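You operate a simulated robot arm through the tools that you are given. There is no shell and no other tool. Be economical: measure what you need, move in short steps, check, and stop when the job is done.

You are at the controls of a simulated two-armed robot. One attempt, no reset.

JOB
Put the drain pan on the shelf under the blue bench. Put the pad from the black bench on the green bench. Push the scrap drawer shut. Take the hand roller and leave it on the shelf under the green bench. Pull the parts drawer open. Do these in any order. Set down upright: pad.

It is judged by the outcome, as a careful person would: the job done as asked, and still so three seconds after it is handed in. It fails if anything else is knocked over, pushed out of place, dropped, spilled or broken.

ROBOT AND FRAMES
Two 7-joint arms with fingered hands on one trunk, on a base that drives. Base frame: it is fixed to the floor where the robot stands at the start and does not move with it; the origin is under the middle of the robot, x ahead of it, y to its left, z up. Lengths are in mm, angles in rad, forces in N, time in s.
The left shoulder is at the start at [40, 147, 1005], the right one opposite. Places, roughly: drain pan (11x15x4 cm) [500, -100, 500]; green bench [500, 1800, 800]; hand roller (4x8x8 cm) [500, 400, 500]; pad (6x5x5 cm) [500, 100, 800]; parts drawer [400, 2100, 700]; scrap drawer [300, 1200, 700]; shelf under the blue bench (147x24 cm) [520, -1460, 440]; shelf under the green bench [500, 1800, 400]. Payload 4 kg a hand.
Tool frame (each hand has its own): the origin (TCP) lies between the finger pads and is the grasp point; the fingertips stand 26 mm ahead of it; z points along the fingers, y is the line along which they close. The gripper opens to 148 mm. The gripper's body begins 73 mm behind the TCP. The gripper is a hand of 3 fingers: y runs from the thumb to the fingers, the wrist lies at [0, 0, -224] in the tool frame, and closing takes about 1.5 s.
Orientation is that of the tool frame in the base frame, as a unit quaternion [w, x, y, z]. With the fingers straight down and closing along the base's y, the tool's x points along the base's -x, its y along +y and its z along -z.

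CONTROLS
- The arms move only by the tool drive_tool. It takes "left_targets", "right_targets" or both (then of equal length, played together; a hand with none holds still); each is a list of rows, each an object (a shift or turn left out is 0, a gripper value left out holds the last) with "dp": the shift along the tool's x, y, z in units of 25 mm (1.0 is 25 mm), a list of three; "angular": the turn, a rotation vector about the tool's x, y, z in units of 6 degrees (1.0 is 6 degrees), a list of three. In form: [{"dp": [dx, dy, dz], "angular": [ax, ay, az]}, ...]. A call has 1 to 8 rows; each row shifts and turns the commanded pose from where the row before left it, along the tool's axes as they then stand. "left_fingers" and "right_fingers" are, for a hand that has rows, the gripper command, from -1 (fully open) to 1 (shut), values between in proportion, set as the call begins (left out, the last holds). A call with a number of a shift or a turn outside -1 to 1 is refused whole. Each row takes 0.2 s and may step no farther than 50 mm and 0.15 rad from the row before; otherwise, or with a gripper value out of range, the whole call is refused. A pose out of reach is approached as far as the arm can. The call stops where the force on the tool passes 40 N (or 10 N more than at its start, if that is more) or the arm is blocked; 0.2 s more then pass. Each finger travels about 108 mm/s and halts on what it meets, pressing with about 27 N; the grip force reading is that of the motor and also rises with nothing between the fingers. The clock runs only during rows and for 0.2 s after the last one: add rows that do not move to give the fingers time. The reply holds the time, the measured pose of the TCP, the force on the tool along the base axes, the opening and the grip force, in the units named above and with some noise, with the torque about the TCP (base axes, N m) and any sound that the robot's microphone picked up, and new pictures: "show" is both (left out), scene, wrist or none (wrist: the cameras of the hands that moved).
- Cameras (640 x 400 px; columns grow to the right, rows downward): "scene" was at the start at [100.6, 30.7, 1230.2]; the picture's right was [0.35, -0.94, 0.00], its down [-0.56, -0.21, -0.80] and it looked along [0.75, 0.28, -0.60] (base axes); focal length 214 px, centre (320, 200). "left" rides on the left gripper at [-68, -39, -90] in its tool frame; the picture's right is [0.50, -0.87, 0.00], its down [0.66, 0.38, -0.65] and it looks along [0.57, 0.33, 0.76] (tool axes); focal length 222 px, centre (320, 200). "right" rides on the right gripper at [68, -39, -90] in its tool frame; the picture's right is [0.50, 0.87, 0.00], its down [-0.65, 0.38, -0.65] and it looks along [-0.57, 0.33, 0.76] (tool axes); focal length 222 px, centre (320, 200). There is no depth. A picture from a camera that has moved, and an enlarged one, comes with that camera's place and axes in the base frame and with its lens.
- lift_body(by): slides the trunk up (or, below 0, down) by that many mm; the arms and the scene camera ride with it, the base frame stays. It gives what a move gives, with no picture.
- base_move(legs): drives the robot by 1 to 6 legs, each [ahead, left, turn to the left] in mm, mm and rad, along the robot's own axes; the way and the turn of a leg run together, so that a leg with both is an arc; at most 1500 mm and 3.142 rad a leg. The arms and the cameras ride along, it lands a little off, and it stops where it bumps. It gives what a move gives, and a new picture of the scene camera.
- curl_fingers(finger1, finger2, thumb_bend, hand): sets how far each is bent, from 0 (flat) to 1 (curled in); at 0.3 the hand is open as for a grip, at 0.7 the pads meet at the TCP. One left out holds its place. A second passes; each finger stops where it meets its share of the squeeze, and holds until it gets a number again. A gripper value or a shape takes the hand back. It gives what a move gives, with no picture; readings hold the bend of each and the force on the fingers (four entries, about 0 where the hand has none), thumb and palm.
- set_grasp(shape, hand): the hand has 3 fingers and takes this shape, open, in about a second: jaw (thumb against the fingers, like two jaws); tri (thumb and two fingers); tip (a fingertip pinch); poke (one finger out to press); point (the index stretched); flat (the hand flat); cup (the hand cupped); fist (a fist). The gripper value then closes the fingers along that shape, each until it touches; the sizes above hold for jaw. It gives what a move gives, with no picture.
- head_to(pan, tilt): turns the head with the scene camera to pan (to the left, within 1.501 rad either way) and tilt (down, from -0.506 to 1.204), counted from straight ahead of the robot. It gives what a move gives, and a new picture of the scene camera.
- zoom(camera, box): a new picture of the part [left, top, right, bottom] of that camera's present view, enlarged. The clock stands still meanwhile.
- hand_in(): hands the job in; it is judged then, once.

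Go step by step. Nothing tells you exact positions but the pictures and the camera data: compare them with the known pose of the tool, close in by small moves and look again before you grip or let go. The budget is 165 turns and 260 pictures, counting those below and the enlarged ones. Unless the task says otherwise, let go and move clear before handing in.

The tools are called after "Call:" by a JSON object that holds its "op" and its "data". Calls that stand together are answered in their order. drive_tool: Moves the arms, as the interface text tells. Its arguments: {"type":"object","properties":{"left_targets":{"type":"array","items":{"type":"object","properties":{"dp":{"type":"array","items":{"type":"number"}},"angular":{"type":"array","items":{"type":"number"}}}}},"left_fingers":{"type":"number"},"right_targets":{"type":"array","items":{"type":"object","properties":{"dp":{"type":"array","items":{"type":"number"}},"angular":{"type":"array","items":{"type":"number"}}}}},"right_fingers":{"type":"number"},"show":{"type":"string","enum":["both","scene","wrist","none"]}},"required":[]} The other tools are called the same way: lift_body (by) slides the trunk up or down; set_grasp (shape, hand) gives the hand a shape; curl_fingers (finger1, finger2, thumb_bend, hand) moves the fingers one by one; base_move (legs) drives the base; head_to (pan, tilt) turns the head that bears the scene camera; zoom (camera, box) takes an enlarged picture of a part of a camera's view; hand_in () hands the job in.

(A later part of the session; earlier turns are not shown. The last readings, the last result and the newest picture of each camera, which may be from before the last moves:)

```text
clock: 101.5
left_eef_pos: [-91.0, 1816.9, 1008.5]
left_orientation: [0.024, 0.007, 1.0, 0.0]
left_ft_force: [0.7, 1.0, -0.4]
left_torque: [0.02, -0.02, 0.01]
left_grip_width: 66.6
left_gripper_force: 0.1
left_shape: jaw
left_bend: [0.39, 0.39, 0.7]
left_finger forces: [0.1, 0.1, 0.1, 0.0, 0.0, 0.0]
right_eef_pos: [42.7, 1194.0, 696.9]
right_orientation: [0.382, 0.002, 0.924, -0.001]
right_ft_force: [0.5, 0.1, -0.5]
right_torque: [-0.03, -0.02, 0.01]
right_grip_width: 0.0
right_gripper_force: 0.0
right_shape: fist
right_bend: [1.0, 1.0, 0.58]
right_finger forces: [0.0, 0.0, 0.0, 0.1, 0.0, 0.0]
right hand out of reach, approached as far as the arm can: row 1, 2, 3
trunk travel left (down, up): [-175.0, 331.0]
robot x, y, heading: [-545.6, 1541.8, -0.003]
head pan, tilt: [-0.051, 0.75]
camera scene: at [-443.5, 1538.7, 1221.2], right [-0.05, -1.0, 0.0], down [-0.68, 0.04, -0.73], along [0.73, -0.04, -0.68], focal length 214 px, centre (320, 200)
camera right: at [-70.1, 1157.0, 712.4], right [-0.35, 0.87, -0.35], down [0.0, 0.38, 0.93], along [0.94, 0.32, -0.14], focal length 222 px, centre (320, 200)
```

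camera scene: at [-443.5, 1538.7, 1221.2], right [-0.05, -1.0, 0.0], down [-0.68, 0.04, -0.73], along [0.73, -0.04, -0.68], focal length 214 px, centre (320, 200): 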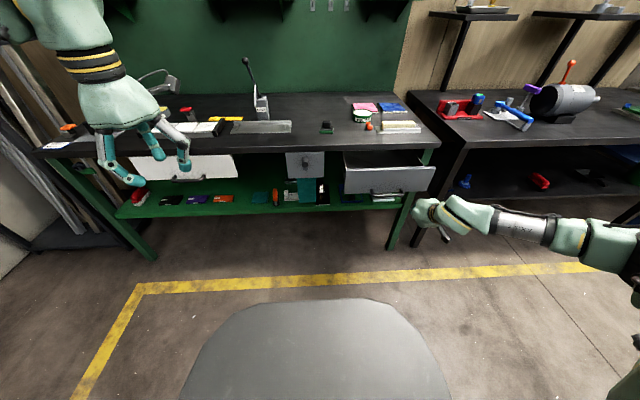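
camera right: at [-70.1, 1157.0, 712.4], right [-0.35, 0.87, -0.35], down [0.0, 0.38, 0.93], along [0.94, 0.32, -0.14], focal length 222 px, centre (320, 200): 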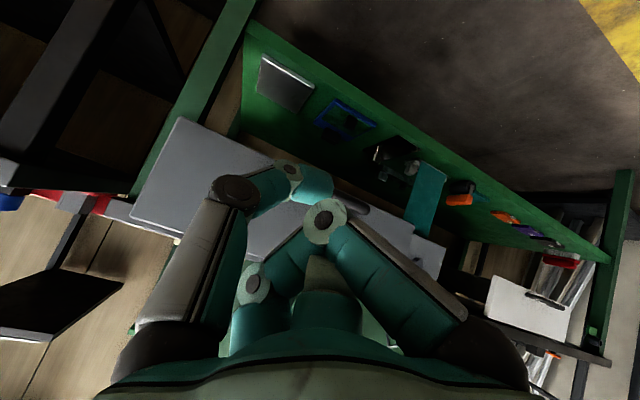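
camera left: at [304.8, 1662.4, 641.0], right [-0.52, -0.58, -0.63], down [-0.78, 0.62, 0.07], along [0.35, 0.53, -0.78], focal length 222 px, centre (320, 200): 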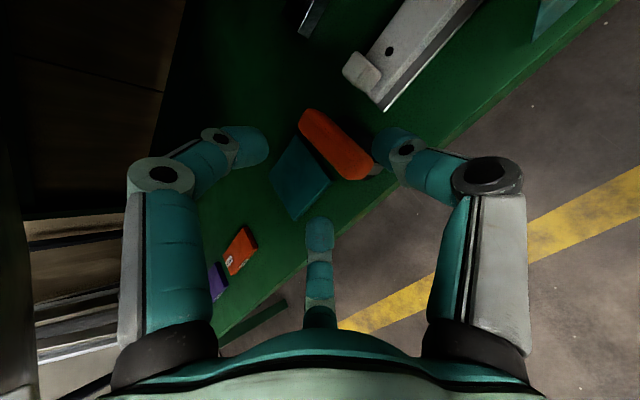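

Call:
{"op": "lift_body", "data": {"by": -25}}

Call:
{"op": "base_move", "data": {"legs": [[0, 42, 0], [80, 0, 0]]}}

Call:
{"op": "head_to", "data": {"pan": -0.4, "tilt": 0.65}}

```text
clock: 102.2
left_eef_pos: [-91.9, 1817.8, 984.5]
left_orientation: [0.024, 0.008, 1.0, 0.001]
left_ft_force: [0.4, -0.5, 0.5]
left_torque: [-0.02, 0.0, 0.02]
left_grip_width: 66.6
left_gripper_force: 0.0
left_shape: jaw
left_bend: [0.39, 0.39, 0.7]
left_finger forces: [0.1, 0.0, 0.0, 0.1, 0.1, 0.0]
right_eef_pos: [42.5, 1193.8, 670.8]
right_orientation: [0.383, 0.003, 0.924, 0.0]
right_ft_force: [0.3, 0.3, 0.4]
right_torque: [0.0, -0.04, 0.0]
right_grip_width: 0.0
right_gripper_force: 0.0
right_shape: fist
right_bend: [1.0, 1.0, 0.58]
right_finger forces: [0.1, 0.0, 0.1, 0.1, 0.0, 0.0]
trunk travel left (down, up): [-150.0, 356.0]
robot x, y, heading: [-546.4, 1539.2, -0.006]
head pan, tilt: [-0.051, 0.75]
```

```text
clock: 103.7
left_eef_pos: [-11.1, 1858.7, 982.5]
left_orientation: [0.023, 0.008, 1.0, 0.0]
left_ft_force: [0.2, 0.5, -0.3]
left_torque: [0.0, 0.08, 0.04]
left_grip_width: 66.3
left_gripper_force: 0.1
left_shape: jaw
left_bend: [0.39, 0.39, 0.7]
left_finger forces: [0.1, 0.0, 0.0, 0.0, 0.0, 0.0]
right_eef_pos: [121.4, 1234.4, 670.6]
right_orientation: [0.382, 0.003, 0.924, -0.001]
right_ft_force: [-0.4, 0.8, -1.1]
right_torque: [0.01, -0.03, 0.0]
right_grip_width: 0.2
right_gripper_force: 0.0
right_shape: fist
right_bend: [1.0, 1.0, 0.58]
right_finger forces: [0.1, 0.0, 0.0, 0.0, 0.0, 0.1]
trunk travel left (down, up): [-150.0, 356.0]
robot x, y, heading: [-466.5, 1588.0, -0.006]
head pan, tilt: [-0.051, 0.75]
camera scene: at [-363.3, 1579.5, 1195.8], right [-0.05, -1.0, 0.0], down [-0.68, 0.04, -0.73], along [0.73, -0.04, -0.68], focal length 214 px, centre (320, 200)
```

scene: 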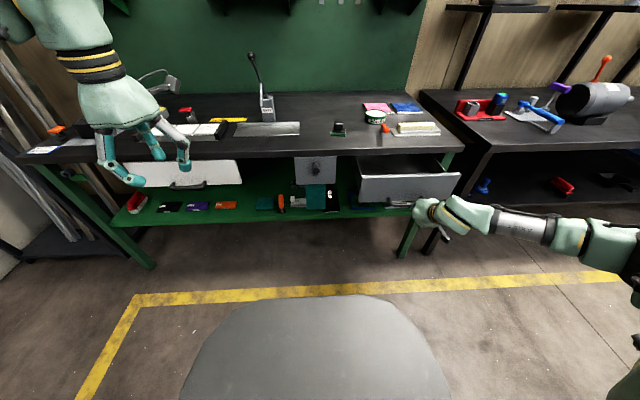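

```text
clock: 104.6
left_eef_pos: [-11.6, 1856.9, 983.4]
left_orientation: [0.025, 0.007, 1.0, 0.001]
left_ft_force: [-0.1, -0.7, 0.0]
left_torque: [0.01, -0.05, 0.01]
left_grip_width: 66.3
left_gripper_force: 0.0
left_shape: jaw
left_bend: [0.39, 0.39, 0.7]
left_finger forces: [0.0, 0.1, 0.0, 0.0, 0.1, 0.0]
right_eef_pos: [121.3, 1234.1, 671.7]
right_orientation: [0.383, 0.003, 0.924, -0.001]
right_ft_force: [-0.3, 0.6, -0.6]
right_torque: [-0.02, -0.01, 0.02]
right_grip_width: 0.0
right_gripper_force: 0.1
right_shape: fist
right_bend: [1.0, 1.0, 0.58]
right_finger forces: [0.1, 0.0, 0.0, 0.0, 0.0, 0.0]
trunk travel left (down, up): [-150.0, 356.0]
robot x, y, heading: [-467.7, 1584.8, -0.005]
head pan, tilt: [-0.4, 0.649]
camera scene: at [-367.7, 1549.8, 1204.5], right [-0.39, -0.92, 0.0], down [-0.56, 0.24, -0.8], along [0.73, -0.31, -0.6], focal length 214 px, centre (320, 200)
```

scene: 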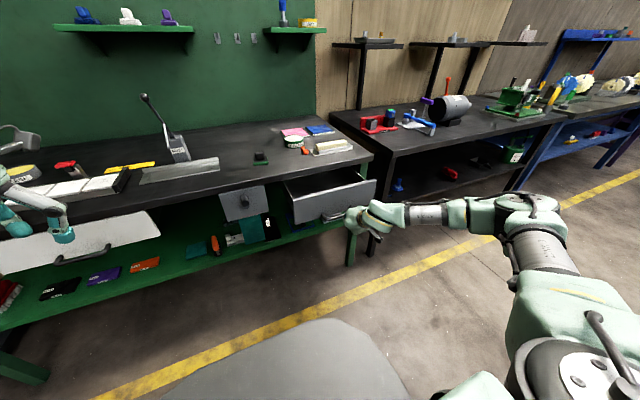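

Call:
{"op": "zoom", "data": {"camera": "scene", "box": [270, 150, 430, 250]}}

```text
4.00 times, centred on (350, 200) of scene
camera zoom: at [-367.7, 1549.8, 1204.5], right [-0.39, -0.92, 0.0], down [-0.56, 0.24, -0.8], along [0.73, -0.31, -0.6], focal length 858 px, centre (200, 200)
```

zoom: 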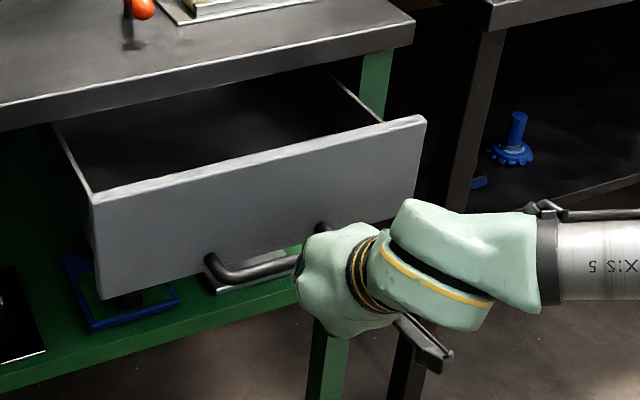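

Fist is roughly centred on the drawer. I drive forward gently to push it.

Call:
{"op": "base_move", "data": {"legs": [[80, 0, 0]]}}

Call:
{"op": "zoom", "data": {"camera": "scene", "box": [270, 150, 430, 250]}}

```text
clock: 105.6
left_eef_pos: [67.4, 1858.8, 982.6]
left_orientation: [0.024, 0.007, 1.0, 0.001]
left_ft_force: [0.3, -0.6, -0.1]
left_torque: [0.0, 0.04, 0.02]
left_grip_width: 66.3
left_gripper_force: 0.1
left_shape: jaw
left_bend: [0.39, 0.39, 0.7]
left_finger forces: [0.0, 0.0, 0.0, 0.1, 0.1, 0.0]
right_eef_pos: [200.9, 1235.4, 671.6]
right_orientation: [0.382, 0.003, 0.924, -0.001]
right_ft_force: [-0.3, 0.7, -1.3]
right_torque: [-0.01, 0.0, -0.01]
right_grip_width: 0.1
right_gripper_force: 0.0
right_shape: fist
right_bend: [1.0, 1.0, 0.58]
right_finger forces: [0.1, 0.0, 0.0, 0.1, 0.1, 0.0]
trunk travel left (down, up): [-150.0, 356.0]
robot x, y, heading: [-383.3, 1588.2, 0.002]
head pan, tilt: [-0.4, 0.649]
camera scene: at [-286.9, 1549.5, 1204.4], right [-0.39, -0.92, 0.0], down [-0.56, 0.24, -0.8], along [0.73, -0.31, -0.61], focal length 214 px, centre (320, 200)
```

scene: 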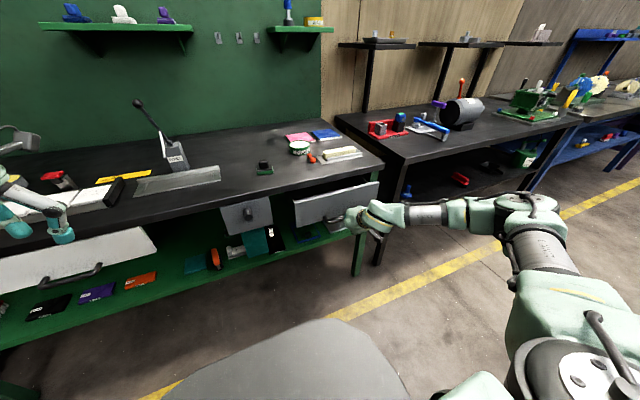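

```text
4.00 times, centred on (350, 200) of scene
camera zoom: at [-286.9, 1549.5, 1204.4], right [-0.39, -0.92, 0.0], down [-0.56, 0.24, -0.8], along [0.73, -0.31, -0.61], focal length 858 px, centre (200, 200)
```

zoom: 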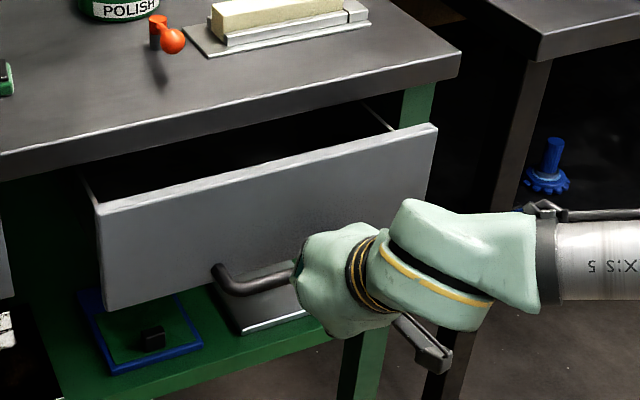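

The drawer is moving in smoothly. Continue.

Call:
{"op": "base_move", "data": {"legs": [[60, 0, 0]]}}

Call:
{"op": "zoom", "data": {"camera": "scene", "box": [270, 130, 430, 250]}}

```text
clock: 106.6
left_eef_pos: [126.8, 1857.0, 983.4]
left_orientation: [0.023, 0.007, 1.0, 0.001]
left_ft_force: [0.8, -0.3, -0.5]
left_torque: [0.01, 0.04, -0.03]
left_grip_width: 66.1
left_gripper_force: 0.0
left_shape: jaw
left_bend: [0.39, 0.39, 0.7]
left_finger forces: [0.1, 0.0, 0.0, 0.0, 0.0, 0.0]
right_eef_pos: [260.6, 1235.3, 669.5]
right_orientation: [0.382, 0.003, 0.924, 0.0]
right_ft_force: [0.1, -0.6, 0.8]
right_torque: [0.03, -0.01, 0.01]
right_grip_width: 0.0
right_gripper_force: 0.0
right_shape: fist
right_bend: [1.0, 1.0, 0.58]
right_finger forces: [0.1, 0.1, 0.0, 0.1, 0.1, 0.0]
trunk travel left (down, up): [-150.0, 356.0]
robot x, y, heading: [-330.6, 1583.1, -0.001]
head pan, tilt: [-0.4, 0.649]
camera scene: at [-227.2, 1549.4, 1204.3], right [-0.39, -0.92, 0.0], down [-0.56, 0.24, -0.8], along [0.73, -0.31, -0.61], focal length 214 px, centre (320, 200)
```

scene: 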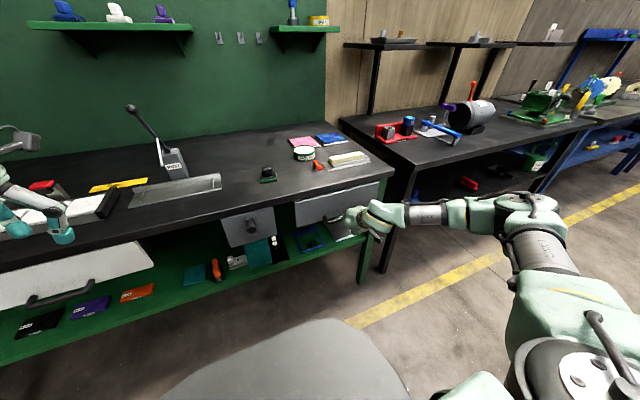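

```text
3.33 times, centred on (350, 190) of scene
camera zoom: at [-227.2, 1549.4, 1204.3], right [-0.39, -0.92, 0.0], down [-0.56, 0.24, -0.8], along [0.73, -0.31, -0.61], focal length 715 px, centre (220, 233)
```

zoom: 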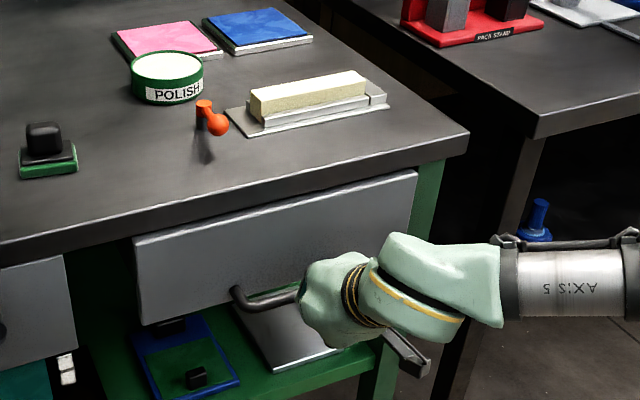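

Call:
{"op": "base_move", "data": {"legs": [[30, 0, 0]]}}

Call:
{"op": "zoom", "data": {"camera": "scene", "box": [230, 130, 430, 250]}}

```text
clock: 107.6
left_eef_pos: [156.2, 1857.1, 983.9]
left_orientation: [0.024, 0.009, 1.0, 0.0]
left_ft_force: [-0.7, -0.6, 0.2]
left_torque: [-0.03, 0.02, -0.01]
left_grip_width: 66.6
left_gripper_force: 0.1
left_shape: jaw
left_bend: [0.39, 0.39, 0.7]
left_finger forces: [0.1, 0.0, 0.0, 0.0, 0.1, 0.0]
right_eef_pos: [282.6, 1230.6, 662.7]
right_orientation: [0.373, 0.009, 0.928, -0.003]
right_ft_force: [-2.5, 0.2, -0.8]
right_torque: [0.02, 0.03, 0.0]
right_grip_width: 0.0
right_gripper_force: 0.1
right_shape: fist
right_bend: [1.0, 1.0, 0.58]
right_finger forces: [0.1, 0.0, 0.1, 0.0, 2.4, 0.0]
trunk travel left (down, up): [-150.0, 356.0]
robot x, y, heading: [-298.9, 1580.4, -0.005]
head pan, tilt: [-0.4, 0.649]
stopped in leg 1: the force on the tool passed its limit (the readings are from after the stop); the commanded pose is now the measured one
camera scene: at [-198.9, 1549.1, 1204.5], right [-0.39, -0.92, 0.0], down [-0.56, 0.24, -0.8], along [0.73, -0.31, -0.6], focal length 214 px, centre (320, 200)
```

scene: 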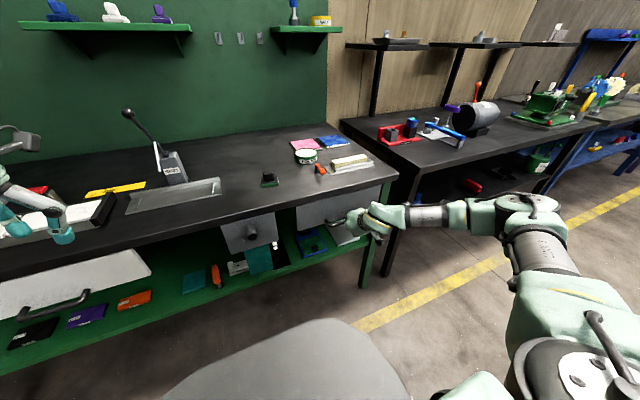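

```text
3.20 times, centred on (330, 190) of scene
camera zoom: at [-198.9, 1549.1, 1204.5], right [-0.39, -0.92, 0.0], down [-0.56, 0.24, -0.8], along [0.73, -0.31, -0.6], focal length 686 px, centre (288, 232)
```

zoom: 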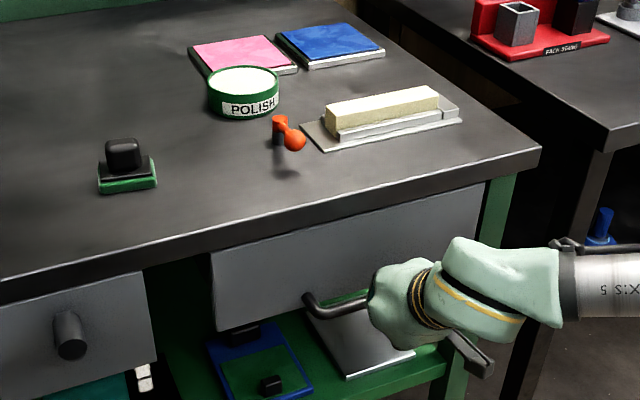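

The drawer ran against its stop and its face is flush under the bench edge. I back off and look at the parts drawer's handle.

Call:
{"op": "base_move", "data": {"legs": [[-250, 0, 0], [0, 150, 0]]}}

Call:
{"op": "head_to", "data": {"pan": 0.35, "tilt": 0.55}}

Call:
{"op": "drive_tool", "data": {"left_targets": [{"angular": [0, 0, -1]}, {"angular": [0, 0, -1]}, {"angular": [0, 0, -1]}, {"angular": [0, 0, -1]}, {"angular": [0, 0, -1]}, {"angular": [0, 0, -1]}, {"angular": [0, 0, -1]}, {"angular": [0, 0, -1]}], "left_fingers": -0.3, "show": "none"}}

Call:
{"op": "drive_tool", "data": {"left_targets": [{"angular": [0, 0, -1]}, {"angular": [0, 0, -1]}, {"angular": [0, 0, -1]}, {"angular": [0, 0, -1]}, {"angular": [0, 0, -1]}, {"angular": [0, 0, -1]}, {"angular": [0, 0, -1]}, {}], "show": "scene"}}

```text
clock: 110.4
left_eef_pos: [-93.6, 2008.9, 983.5]
left_orientation: [0.024, 0.007, 1.0, 0.0]
left_ft_force: [0.2, 0.9, 0.0]
left_torque: [-0.01, -0.02, -0.01]
left_grip_width: 66.7
left_gripper_force: 0.1
left_shape: jaw
left_bend: [0.39, 0.39, 0.7]
left_finger forces: [0.1, 0.0, 0.0, 0.1, 0.0, 0.0]
right_eef_pos: [34.5, 1383.8, 663.2]
right_orientation: [0.373, 0.008, 0.928, -0.003]
right_ft_force: [0.9, 0.4, 0.2]
right_torque: [-0.01, 0.02, -0.01]
right_grip_width: 0.0
right_gripper_force: 0.1
right_shape: fist
right_bend: [1.0, 1.0, 0.58]
right_finger forces: [0.1, 0.0, 0.0, 0.0, 0.0, 0.0]
trunk travel left (down, up): [-150.0, 356.0]
robot x, y, heading: [-549.8, 1732.6, 0.001]
head pan, tilt: [-0.4, 0.649]
camera scene: at [-448.6, 1700.9, 1204.5], right [-0.39, -0.92, 0.0], down [-0.56, 0.24, -0.8], along [0.73, -0.31, -0.6], focal length 214 px, centre (320, 200)
```

scene: 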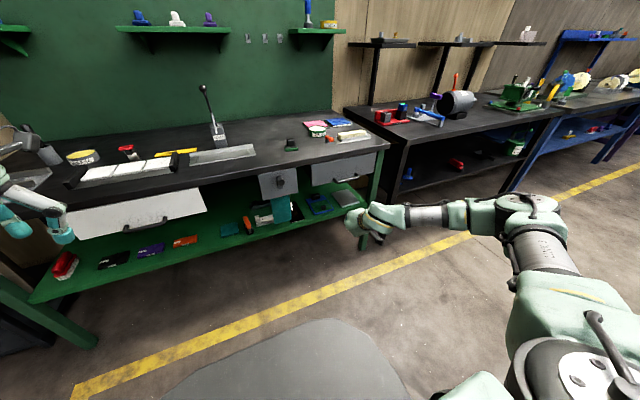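

```text
clock: 111.5
left_eef_pos: [-94.3, 2008.9, 982.9]
left_orientation: [0.025, 0.007, 1.0, 0.0]
left_ft_force: [-0.7, -0.4, 0.6]
left_torque: [0.02, -0.02, 0.04]
left_grip_width: 66.4
left_gripper_force: 0.1
left_shape: jaw
left_bend: [0.39, 0.39, 0.7]
left_finger forces: [0.1, 0.0, 0.0, 0.0, 0.1, 0.0]
right_eef_pos: [34.2, 1382.9, 663.8]
right_orientation: [0.373, 0.007, 0.928, -0.002]
right_ft_force: [-0.2, 0.4, -0.8]
right_torque: [0.02, 0.01, -0.01]
right_grip_width: 0.0
right_gripper_force: 0.1
right_shape: fist
right_bend: [1.0, 1.0, 0.58]
right_finger forces: [0.0, 0.1, 0.0, 0.0, 0.0, 0.1]
trunk travel left (down, up): [-150.0, 356.0]
robot x, y, heading: [-547.8, 1731.7, 0.003]
head pan, tilt: [0.351, 0.55]
camera scene: at [-444.0, 1764.6, 1213.3], right [0.34, -0.94, 0.0], down [-0.49, -0.18, -0.85], along [0.8, 0.29, -0.52], focal length 214 px, centre (320, 200)
```

scene: 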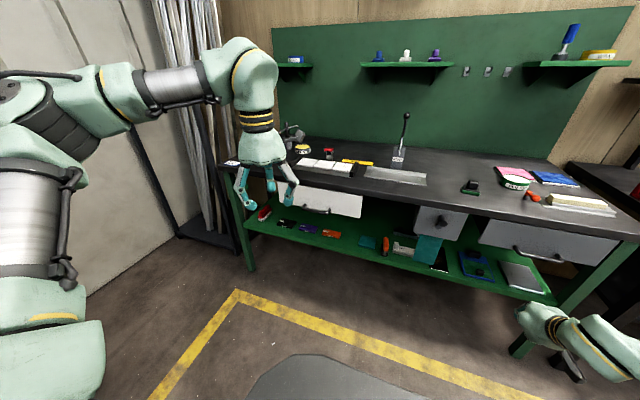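

```text
clock: 113.3
left_eef_pos: [-93.2, 2009.3, 983.8]
left_orientation: [0.022, -0.401, 0.916, -0.009]
left_ft_force: [-0.3, -0.2, 0.6]
left_torque: [0.03, -0.05, 0.03]
left_grip_width: 95.6
left_gripper_force: 0.0
left_shape: jaw
left_bend: [0.3, 0.3, 0.7]
left_finger forces: [0.0, 0.0, 0.1, 0.1, 0.0, 0.1]
right_eef_pos: [34.4, 1382.7, 663.3]
right_orientation: [0.373, 0.008, 0.928, -0.003]
right_ft_force: [0.6, 0.2, -0.2]
right_torque: [0.0, -0.01, 0.02]
right_grip_width: 0.0
right_gripper_force: 0.0
right_shape: fist
right_bend: [1.0, 1.0, 0.58]
right_finger forces: [0.1, 0.0, 0.0, 0.0, 0.0, 0.0]
trunk travel left (down, up): [-150.0, 356.0]
robot x, y, heading: [-547.8, 1730.5, 0.003]
head pan, tilt: [0.351, 0.55]
```

```text
clock: 115.1
left_eef_pos: [-93.5, 2008.1, 984.4]
left_orientation: [0.017, -0.702, 0.711, -0.018]
left_ft_force: [0.1, 1.0, -0.2]
left_torque: [0.01, 0.02, -0.01]
left_grip_width: 95.6
left_gripper_force: 0.1
left_shape: jaw
left_bend: [0.3, 0.3, 0.7]
left_finger forces: [0.0, 0.1, 0.1, 0.1, 0.0, 0.0]
right_eef_pos: [34.0, 1383.2, 662.7]
right_orientation: [0.373, 0.007, 0.928, -0.003]
right_ft_force: [-0.1, -0.2, 0.0]
right_torque: [0.07, 0.01, 0.01]
right_grip_width: 0.0
right_gripper_force: 0.1
right_shape: fist
right_bend: [1.0, 1.0, 0.58]
right_finger forces: [0.1, 0.1, 0.1, 0.0, 0.0, 0.1]
trunk travel left (down, up): [-150.0, 356.0]
robot x, y, heading: [-548.0, 1731.2, -0.001]
head pan, tilt: [0.351, 0.55]
camera scene: at [-444.0, 1764.6, 1213.3], right [0.34, -0.94, 0.0], down [-0.49, -0.18, -0.85], along [0.8, 0.29, -0.52], focal length 214 px, centre (320, 200)
```

scene: 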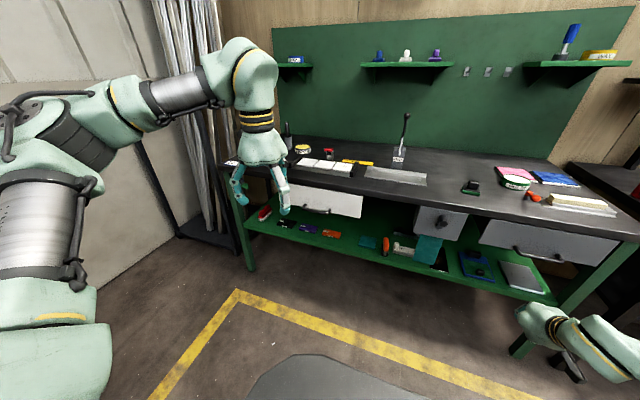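

Call:
{"op": "zoom", "data": {"camera": "scene", "box": [240, 160, 400, 260]}}

Call:
{"op": "zoom", "data": {"camera": "scene", "box": [400, 170, 640, 310]}}

```text
4.00 times, centred on (320, 210) of scene
camera zoom: at [-444.0, 1764.6, 1213.3], right [0.34, -0.94, 0.0], down [-0.49, -0.18, -0.85], along [0.8, 0.29, -0.52], focal length 858 px, centre (320, 160)
```

zoom: 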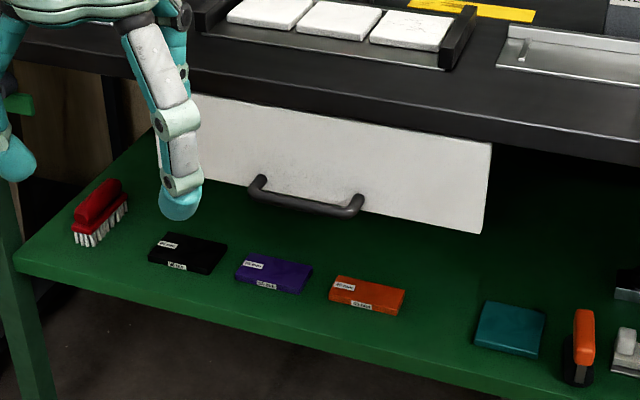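

```text
2.67 times, centred on (520, 240) of scene
camera zoom: at [-444.0, 1764.6, 1213.3], right [0.34, -0.94, 0.0], down [-0.49, -0.18, -0.85], along [0.8, 0.29, -0.52], focal length 572 px, centre (-213, 93)
```

zoom: 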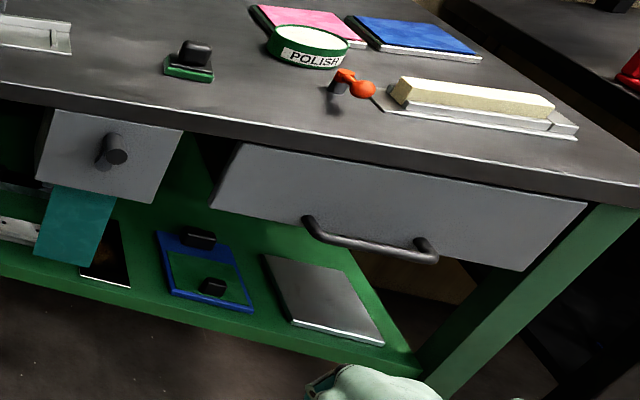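

Scrap drawer is fully in. The parts drawer's handle bar is near [280,2052,675]. I lower the left hand and pitch it forward in front of it.

Call:
{"op": "base_move", "data": {"legs": [[0, 42, 0]]}}

Call:
{"op": "drive_tool", "data": {"left_targets": [{"dp": [0, -0.4, 1]}, {"dp": [0, -0.4, 1]}, {"dp": [0, -0.4, 1]}, {"dp": [0, -0.4, 1]}, {"dp": [0, -0.4, 1]}, {"dp": [0, -0.4, 1]}, {"dp": [0, -0.4, 1]}, {"dp": [0, -0.4, 1]}], "show": "none"}}

Call:
{"op": "drive_tool", "data": {"left_targets": [{"angular": [1, 0, 0]}, {"angular": [1, 0, 0]}, {"angular": [1, 0, 0]}, {"angular": [1, 0, 0]}, {"angular": [1, 0, 0]}, {"angular": [1, 0, 0]}, {"angular": [1, 0, 0]}, {"angular": [1, 0, 0]}], "show": "both"}}

```text
clock: 116.0
left_eef_pos: [-92.8, 2050.7, 982.5]
left_orientation: [0.018, -0.702, 0.712, -0.018]
left_ft_force: [-0.6, 0.4, 0.5]
left_torque: [-0.02, 0.0, 0.02]
left_grip_width: 95.8
left_gripper_force: 0.1
left_shape: jaw
left_bend: [0.3, 0.3, 0.7]
left_finger forces: [0.1, 0.1, 0.0, 0.1, 0.0, 0.0]
right_eef_pos: [33.3, 1425.0, 662.8]
right_orientation: [0.373, 0.007, 0.928, -0.003]
right_ft_force: [0.3, -0.4, -0.2]
right_torque: [0.01, 0.01, 0.02]
right_grip_width: 0.2
right_gripper_force: 0.0
right_shape: fist
right_bend: [1.0, 1.0, 0.58]
right_finger forces: [0.0, 0.0, 0.0, 0.0, 0.0, 0.0]
trunk travel left (down, up): [-150.0, 356.0]
robot x, y, heading: [-547.3, 1774.1, -0.001]
head pan, tilt: [0.351, 0.55]
camera scene: at [-443.9, 1807.0, 1213.3], right [0.34, -0.94, 0.0], down [-0.49, -0.18, -0.85], along [0.8, 0.29, -0.52], focal length 214 px, centre (320, 200)
```

scene: 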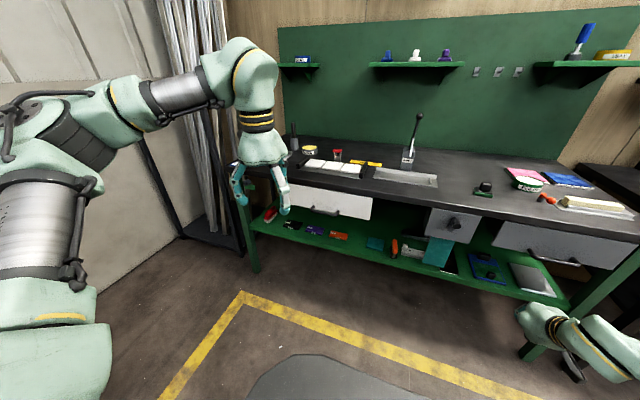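

```text
clock: 117.8
left_eef_pos: [-2.4, 2048.6, 787.4]
left_orientation: [0.017, -0.702, 0.711, -0.018]
left_ft_force: [0.0, -0.6, -1.6]
left_torque: [-0.01, -0.03, -0.03]
left_grip_width: 96.0
left_gripper_force: 0.0
left_shape: jaw
left_bend: [0.3, 0.3, 0.7]
left_finger forces: [0.0, 0.0, 0.0, 0.1, 0.0, 0.0]
right_eef_pos: [34.3, 1423.6, 663.8]
right_orientation: [0.372, 0.008, 0.928, -0.002]
right_ft_force: [-0.2, -0.5, -0.3]
right_torque: [0.03, 0.02, 0.01]
right_grip_width: 0.0
right_gripper_force: 0.1
right_shape: fist
right_bend: [1.0, 1.0, 0.58]
right_finger forces: [0.1, 0.0, 0.0, 0.1, 0.0, 0.0]
trunk travel left (down, up): [-150.0, 356.0]
robot x, y, heading: [-543.9, 1775.3, -0.005]
head pan, tilt: [0.351, 0.55]
```

```text
clock: 119.6
left_eef_pos: [-5.8, 2087.5, 804.3]
left_orientation: [0.3, -0.633, 0.644, -0.306]
left_ft_force: [-0.2, -0.2, 0.1]
left_torque: [0.0, -0.02, 0.0]
left_grip_width: 95.9
left_gripper_force: 0.0
left_shape: jaw
left_bend: [0.3, 0.3, 0.7]
left_finger forces: [0.0, 0.1, 0.1, 0.0, 0.1, 0.1]
left hand out of reach, approached as far as the arm can: row 8
right_eef_pos: [31.6, 1424.5, 667.2]
right_orientation: [0.374, 0.007, 0.927, -0.003]
right_ft_force: [0.2, -0.7, -0.1]
right_torque: [-0.04, 0.01, -0.02]
right_grip_width: 0.0
right_gripper_force: 0.0
right_shape: fist
right_bend: [1.0, 1.0, 0.58]
right_finger forces: [0.0, 0.1, 0.0, 0.0, 0.1, 0.1]
trunk travel left (down, up): [-150.0, 356.0]
robot x, y, heading: [-548.9, 1771.6, -0.001]
head pan, tilt: [0.351, 0.55]
camera scene: at [-446.4, 1807.6, 1213.5], right [0.34, -0.94, 0.0], down [-0.49, -0.18, -0.85], along [0.8, 0.29, -0.52], focal length 214 px, centre (320, 200)
camera left: at [-51.1, 2156.6, 892.0], right [0.54, -0.51, 0.67], down [-0.76, -0.64, 0.12], along [0.37, -0.57, -0.73], focal length 222 px, centre (320, 200)
```

scene: 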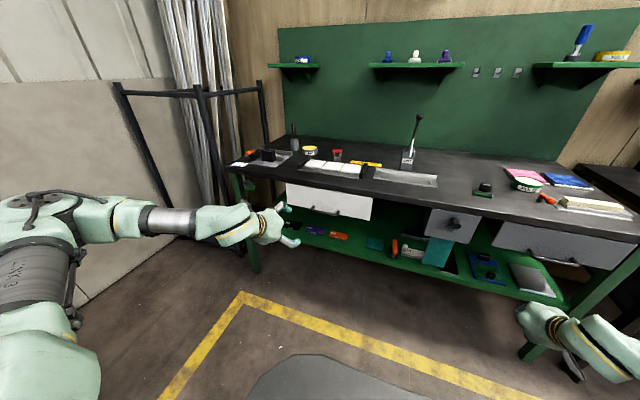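
left: 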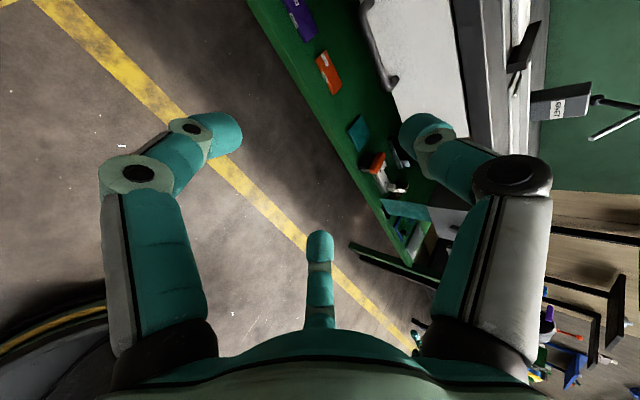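

Call:
{"op": "drive_tool", "data": {"left_targets": [{"dp": [0.2, -0.59, 0.94]}, {"dp": [0.2, -0.59, 0.94]}, {"dp": [0.2, -0.59, 0.94]}, {"dp": [0.2, -0.59, 0.94]}, {"dp": [0.2, -0.59, 0.94]}, {"dp": [0.2, -0.59, 0.94]}, {}], "left_fingers": 0.2, "show": "both"}}

```text
clock: 121.2
left_eef_pos: [161.2, 2055.6, 780.9]
left_orientation: [0.301, -0.634, 0.643, -0.305]
left_ft_force: [0.2, -0.6, 0.1]
left_torque: [0.02, 0.01, 0.04]
left_grip_width: 59.5
left_gripper_force: 0.0
left_shape: jaw
left_bend: [0.77, 0.77, 0.7]
left_finger forces: [0.1, 0.0, 0.1, 0.1, 0.1, 0.0]
right_eef_pos: [33.9, 1423.8, 663.6]
right_orientation: [0.373, 0.007, 0.928, -0.002]
right_ft_force: [-0.6, -0.4, 0.8]
right_torque: [0.01, 0.04, -0.02]
right_grip_width: 0.0
right_gripper_force: 0.0
right_shape: fist
right_bend: [1.0, 1.0, 0.58]
right_finger forces: [0.0, 0.0, 0.1, 0.0, 0.0, 0.0]
trunk travel left (down, up): [-150.0, 356.0]
robot x, y, heading: [-546.4, 1773.8, -0.004]
head pan, tilt: [0.351, 0.55]
camera scene: at [-444.3, 1806.4, 1213.3], right [0.34, -0.94, 0.0], down [-0.49, -0.18, -0.85], along [0.8, 0.29, -0.52], focal length 214 px, centre (320, 200)
camera left: at [115.4, 2124.1, 869.2], right [0.54, -0.51, 0.67], down [-0.76, -0.64, 0.12], along [0.37, -0.57, -0.73], focal length 222 px, centre (320, 200)
```

scene: 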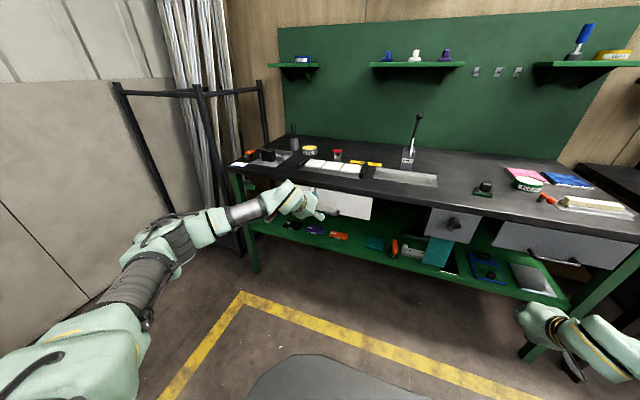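
left: 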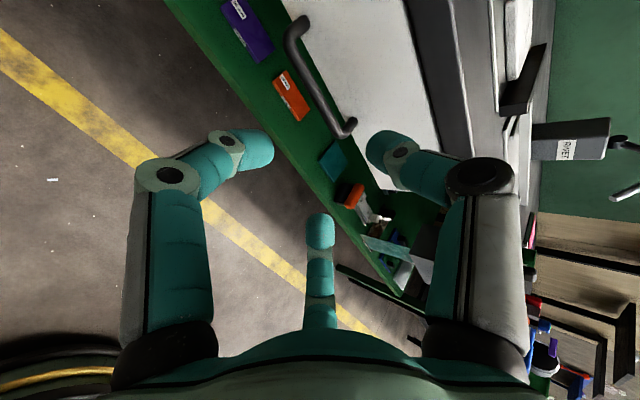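

Triangulating from the two wrist views puts the bar at about [332,2050,643]. I pitch a bit more and stage in front of it.

Call:
{"op": "drive_tool", "data": {"left_targets": [{"angular": [1, 0, 0]}, {"angular": [1, 0, 0]}, {"dp": [0, 0.46, 0.95]}, {"dp": [0, 0.46, 0.95]}, {"dp": [0.2, 0.46, 0.95]}, {"dp": [0, 0.46, 0.95]}, {}], "show": "both"}}

```text
clock: 122.8
left_eef_pos: [215.3, 2050.3, 691.5]
left_orientation: [0.334, -0.617, 0.627, -0.338]
left_ft_force: [-0.1, -0.1, 0.2]
left_torque: [0.0, 0.01, -0.04]
left_grip_width: 59.6
left_gripper_force: 0.1
left_shape: jaw
left_bend: [0.77, 0.77, 0.7]
left_finger forces: [0.0, 0.0, 0.0, 0.0, 0.0, 0.0]
left hand out of reach, approached as far as the arm can: row 2
right_eef_pos: [33.5, 1423.7, 664.0]
right_orientation: [0.373, 0.008, 0.928, -0.003]
right_ft_force: [1.0, 0.6, -0.3]
right_torque: [0.0, -0.01, 0.0]
right_grip_width: 0.0
right_gripper_force: 0.1
right_shape: fist
right_bend: [1.0, 1.0, 0.58]
right_finger forces: [0.1, 0.0, 0.0, 0.1, 0.0, 0.0]
trunk travel left (down, up): [-150.0, 356.0]
robot x, y, heading: [-544.2, 1775.7, -0.001]
head pan, tilt: [0.351, 0.55]
camera scene: at [-444.2, 1806.0, 1213.3], right [0.34, -0.94, 0.0], down [-0.49, -0.18, -0.85], along [0.8, 0.29, -0.52], focal length 214 px, centre (320, 200)
camera left: at [161.0, 2118.3, 774.1], right [0.47, -0.51, 0.72], down [-0.76, -0.64, 0.04], along [0.45, -0.57, -0.69], focal length 222 px, centre (320, 200)
```

scene: 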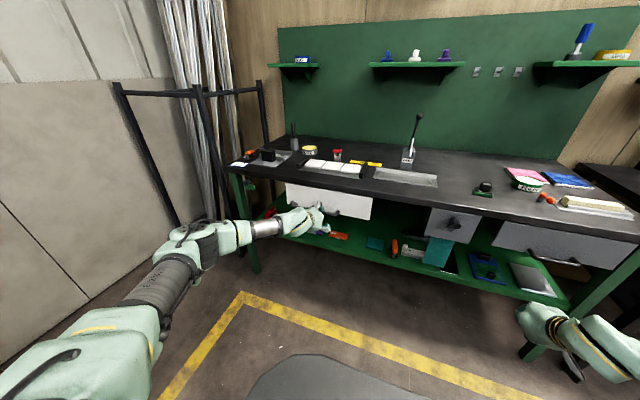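
left: 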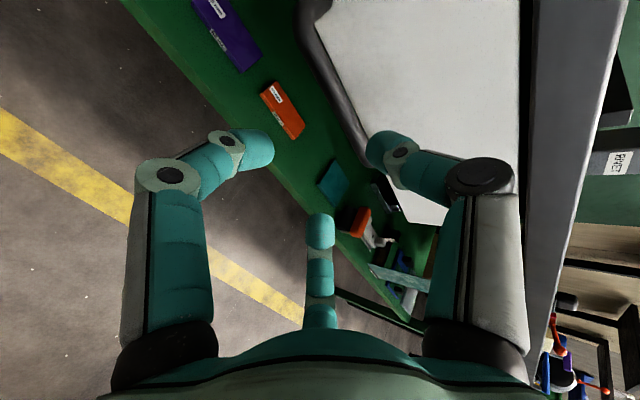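

Call:
{"op": "drive_tool", "data": {"left_targets": [{"dp": [0, -0.6, 0.6]}, {"dp": [0, -0.6, 0.7]}, {"dp": [0, 0, 0.8]}, {}], "show": "wrist"}}

Call:
{"op": "zoom", "data": {"camera": "scene", "box": [250, 160, 410, 260]}}

```text
clock: 123.8
left_eef_pos: [276.5, 2048.1, 687.2]
left_orientation: [0.333, -0.617, 0.627, -0.339]
left_ft_force: [0.1, -0.2, 0.5]
left_torque: [-0.03, 0.02, 0.01]
left_grip_width: 59.4
left_gripper_force: 0.0
left_shape: jaw
left_bend: [0.77, 0.77, 0.7]
left_finger forces: [0.0, 0.1, 0.1, 0.0, 0.1, 0.1]
right_eef_pos: [33.7, 1425.0, 663.7]
right_orientation: [0.373, 0.008, 0.928, -0.003]
right_ft_force: [0.2, 0.1, 0.1]
right_torque: [0.0, -0.02, 0.02]
right_grip_width: 0.0
right_gripper_force: 0.0
right_shape: fist
right_bend: [1.0, 1.0, 0.58]
right_finger forces: [0.1, 0.1, 0.1, 0.0, 0.0, 0.0]
trunk travel left (down, up): [-150.0, 356.0]
robot x, y, heading: [-546.7, 1776.6, -0.002]
head pan, tilt: [0.351, 0.55]
camera left: at [221.6, 2116.8, 770.7], right [0.47, -0.51, 0.72], down [-0.76, -0.64, 0.04], along [0.45, -0.57, -0.69], focal length 222 px, centre (320, 200)
```

left: 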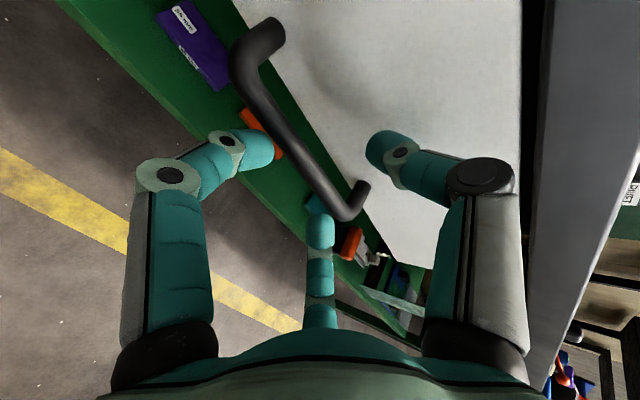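

```text
4.00 times, centred on (330, 210) of scene
camera zoom: at [-444.2, 1806.4, 1213.3], right [0.34, -0.94, 0.0], down [-0.49, -0.18, -0.85], along [0.8, 0.29, -0.52], focal length 858 px, centre (280, 160)
```

zoom: 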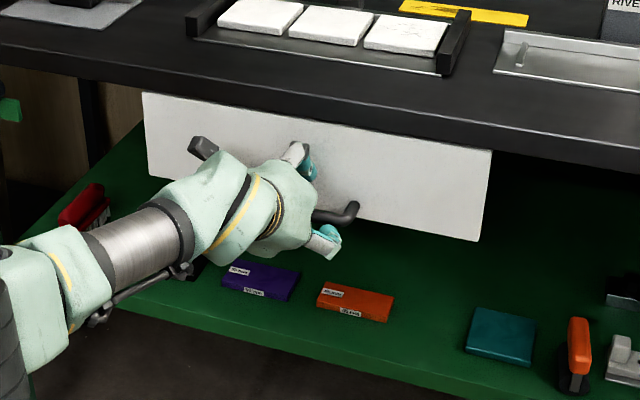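

The bar lies between thumb and fingers, about 40 mm ahead. I advance 26 mm and close.

Call:
{"op": "drive_tool", "data": {"left_targets": [{"dp": [0, 0.2, 0.5]}, {"dp": [0, 0, 0.5]}, {}], "show": "wrist"}}

```text
clock: 124.6
left_eef_pos: [292.5, 2048.0, 671.1]
left_orientation: [0.335, -0.616, 0.627, -0.339]
left_ft_force: [-8.3, -1.1, 2.1]
left_torque: [0.02, -0.18, -0.06]
left_grip_width: 57.8
left_gripper_force: 0.0
left_shape: jaw
left_bend: [0.77, 0.77, 0.72]
left_finger forces: [0.0, 0.0, 0.0, 0.0, 7.9, 0.0]
right_eef_pos: [33.6, 1424.2, 664.3]
right_orientation: [0.373, 0.008, 0.928, -0.003]
right_ft_force: [0.0, 0.9, 0.3]
right_torque: [0.01, 0.01, -0.02]
right_grip_width: 0.0
right_gripper_force: 0.0
right_shape: fist
right_bend: [1.0, 1.0, 0.58]
right_finger forces: [0.0, 0.0, 0.1, 0.0, 0.0, 0.0]
trunk travel left (down, up): [-150.0, 356.0]
robot x, y, heading: [-549.5, 1776.7, -0.004]
head pan, tilt: [0.351, 0.55]
camera left: at [238.3, 2116.4, 753.6], right [0.47, -0.51, 0.73], down [-0.76, -0.64, 0.04], along [0.45, -0.57, -0.69], focal length 222 px, centre (320, 200)
```

left: 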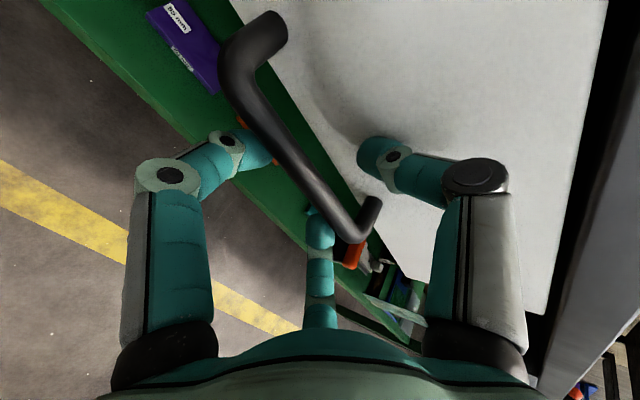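

Thumb touches the drawer face lightly, behind the bar. Closing.

Call:
{"op": "drive_tool", "data": {"left_targets": [{"dp": [0, 0, -0.1]}, {}, {}, {}, {}, {}], "left_fingers": 1, "show": "wrist"}}

```text
clock: 126.0
left_eef_pos: [291.8, 2049.3, 667.1]
left_orientation: [0.333, -0.619, 0.626, -0.338]
left_ft_force: [-3.9, -0.2, -16.1]
left_torque: [0.03, 0.19, 0.01]
left_grip_width: 11.4
left_gripper_force: 26.7
left_shape: jaw
left_bend: [0.7, 0.7, 0.73]
left_finger forces: [0.0, 0.0, 0.0, 0.0, 15.0, 0.0]
right_eef_pos: [35.2, 1423.8, 661.9]
right_orientation: [0.372, 0.008, 0.928, -0.003]
right_ft_force: [-0.1, -0.8, -0.4]
right_torque: [0.01, -0.02, 0.02]
right_grip_width: 0.0
right_gripper_force: 0.1
right_shape: fist
right_bend: [1.0, 1.0, 0.58]
right_finger forces: [0.1, 0.0, 0.0, 0.0, 0.0, 0.0]
trunk travel left (down, up): [-150.0, 356.0]
robot x, y, heading: [-547.6, 1774.8, -0.003]
head pan, tilt: [0.351, 0.55]
camera left: at [237.9, 2117.5, 750.4], right [0.47, -0.51, 0.72], down [-0.76, -0.64, 0.05], along [0.44, -0.57, -0.69], focal length 222 px, centre (320, 200)
```

left: 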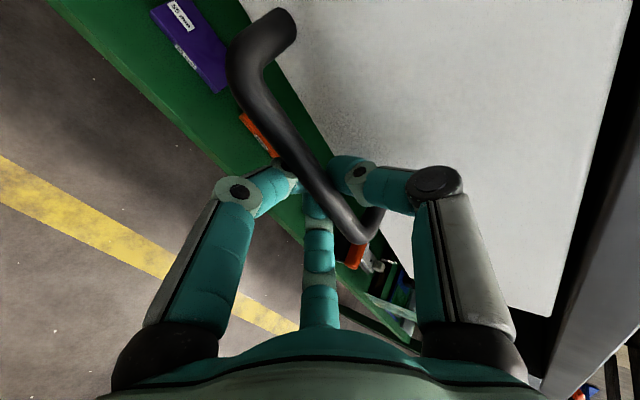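

The bar is enclosed with the thumb behind it. I pull by driving back a bit.

Call:
{"op": "base_move", "data": {"legs": [[-60, 0, 0]]}}

Call:
{"op": "zoom", "data": {"camera": "scene", "box": [250, 160, 410, 260]}}

```text
clock: 126.9
left_eef_pos: [232.0, 2049.0, 667.6]
left_orientation: [0.332, -0.618, 0.628, -0.337]
left_ft_force: [0.6, 1.0, -19.5]
left_torque: [-0.02, 0.18, 0.02]
left_grip_width: 10.2
left_gripper_force: 27.0
left_shape: jaw
left_bend: [0.7, 0.7, 0.72]
left_finger forces: [0.0, 0.0, 0.0, 0.0, 15.9, 0.0]
right_eef_pos: [-25.5, 1424.0, 662.8]
right_orientation: [0.373, 0.008, 0.928, -0.003]
right_ft_force: [0.5, 0.4, -0.1]
right_torque: [-0.04, 0.0, -0.01]
right_grip_width: 0.0
right_gripper_force: 0.0
right_shape: fist
right_bend: [1.0, 1.0, 0.58]
right_finger forces: [0.0, 0.0, 0.0, 0.0, 0.0, 0.0]
trunk travel left (down, up): [-150.0, 356.0]
robot x, y, heading: [-604.3, 1770.8, -0.006]
head pan, tilt: [0.351, 0.55]
camera scene: at [-501.8, 1807.5, 1213.0], right [0.34, -0.94, 0.0], down [-0.49, -0.18, -0.85], along [0.8, 0.29, -0.52], focal length 214 px, centre (320, 200)
```

scene: 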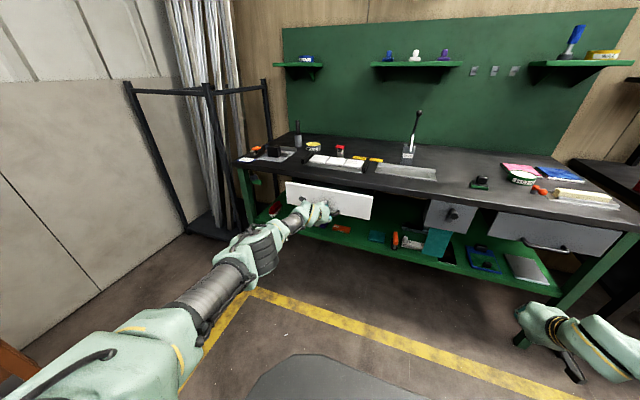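

```text
4.00 times, centred on (330, 210) of scene
camera zoom: at [-501.8, 1807.5, 1213.0], right [0.34, -0.94, 0.0], down [-0.49, -0.18, -0.85], along [0.8, 0.29, -0.52], focal length 858 px, centre (280, 160)
```

zoom: 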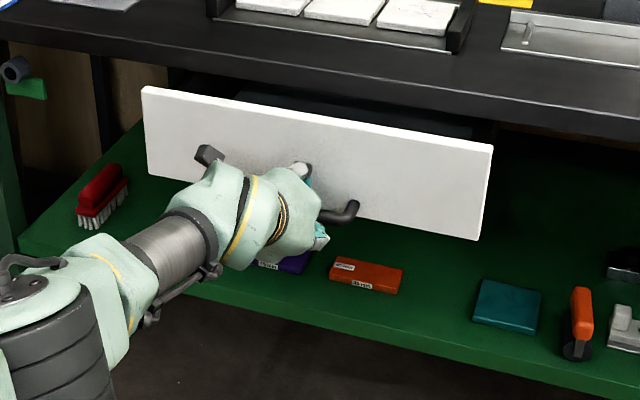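

The drawer is opening. Pull further.

Call:
{"op": "base_move", "data": {"legs": [[-110, 0, 0]]}}

Call:
{"op": "zoom", "data": {"camera": "scene", "box": [250, 140, 410, 260]}}

```text
clock: 128.1
left_eef_pos: [122.8, 2048.7, 666.8]
left_orientation: [0.332, -0.619, 0.628, -0.337]
left_ft_force: [1.7, -0.9, -16.6]
left_torque: [0.01, 0.18, -0.03]
left_grip_width: 9.7
left_gripper_force: 27.2
left_shape: jaw
left_bend: [0.7, 0.7, 0.73]
left_finger forces: [0.0, 0.0, 0.0, 0.0, 16.6, 0.0]
right_eef_pos: [-133.6, 1425.4, 663.1]
right_orientation: [0.372, 0.008, 0.928, -0.002]
right_ft_force: [-0.5, 0.5, 0.5]
right_torque: [0.03, 0.0, 0.01]
right_grip_width: 0.0
right_gripper_force: 0.0
right_shape: fist
right_bend: [1.0, 1.0, 0.58]
right_finger forces: [0.0, 0.0, 0.0, 0.0, 0.0, 0.1]
trunk travel left (down, up): [-150.0, 356.0]
robot x, y, heading: [-716.5, 1776.4, -0.005]
head pan, tilt: [0.351, 0.55]
camera scene: at [-611.1, 1807.6, 1213.1], right [0.34, -0.94, 0.0], down [-0.49, -0.18, -0.85], along [0.8, 0.29, -0.52], focal length 214 px, centre (320, 200)
```

scene: 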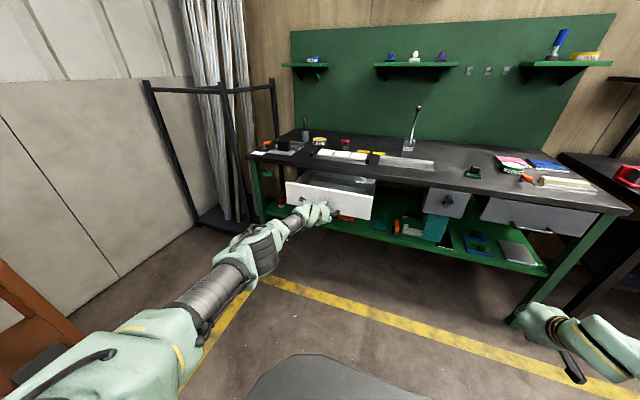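

```text
3.33 times, centred on (330, 200) of scene
camera zoom: at [-611.1, 1807.6, 1213.1], right [0.34, -0.94, 0.0], down [-0.49, -0.18, -0.85], along [0.8, 0.29, -0.52], focal length 715 px, centre (287, 200)
```

zoom: 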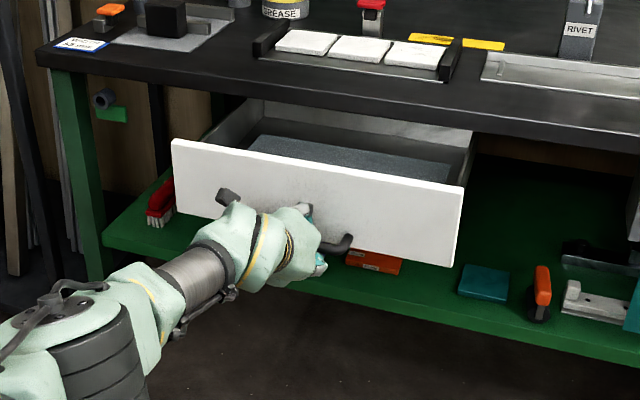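

Call:
{"op": "base_move", "data": {"legs": [[-60, 0, 0]]}}

Call:
{"op": "zoom", "data": {"camera": "scene", "box": [250, 140, 410, 260]}}

```text
clock: 129.1
left_eef_pos: [61.7, 2048.9, 665.6]
left_orientation: [0.331, -0.62, 0.627, -0.336]
left_ft_force: [0.4, -0.6, -13.4]
left_torque: [-0.01, 0.13, 0.03]
left_grip_width: 9.8
left_gripper_force: 27.1
left_shape: jaw
left_bend: [0.7, 0.7, 0.73]
left_finger forces: [0.0, 0.1, 0.0, 0.0, 16.6, 0.0]
right_eef_pos: [-194.2, 1425.0, 663.4]
right_orientation: [0.372, 0.009, 0.928, -0.004]
right_ft_force: [0.2, -1.3, -0.4]
right_torque: [0.03, 0.0, 0.01]
right_grip_width: 0.0
right_gripper_force: 0.0
right_shape: fist
right_bend: [1.0, 1.0, 0.58]
right_finger forces: [0.1, 0.0, 0.0, 0.0, 0.0, 0.0]
trunk travel left (down, up): [-150.0, 356.0]
robot x, y, heading: [-775.8, 1775.5, 0.002]
head pan, tilt: [0.351, 0.55]
camera scene: at [-671.3, 1807.7, 1213.1], right [0.34, -0.94, 0.0], down [-0.49, -0.18, -0.85], along [0.8, 0.29, -0.52], focal length 214 px, centre (320, 200)
```

scene: 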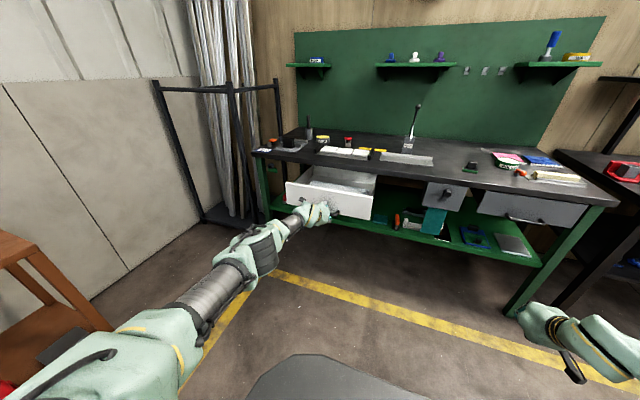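

```text
3.33 times, centred on (330, 200) of scene
camera zoom: at [-671.3, 1807.7, 1213.1], right [0.34, -0.94, 0.0], down [-0.49, -0.18, -0.85], along [0.8, 0.29, -0.52], focal length 715 px, centre (287, 200)
```

zoom: 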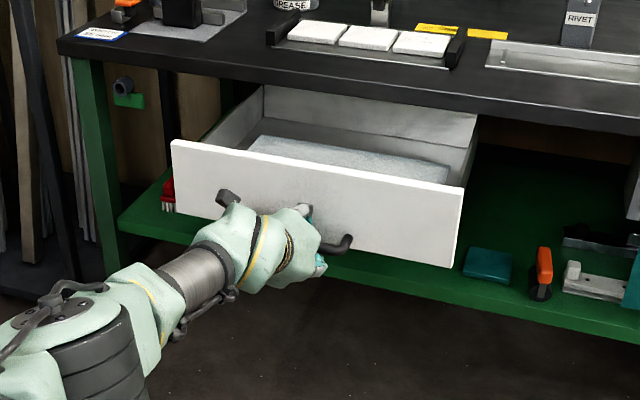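

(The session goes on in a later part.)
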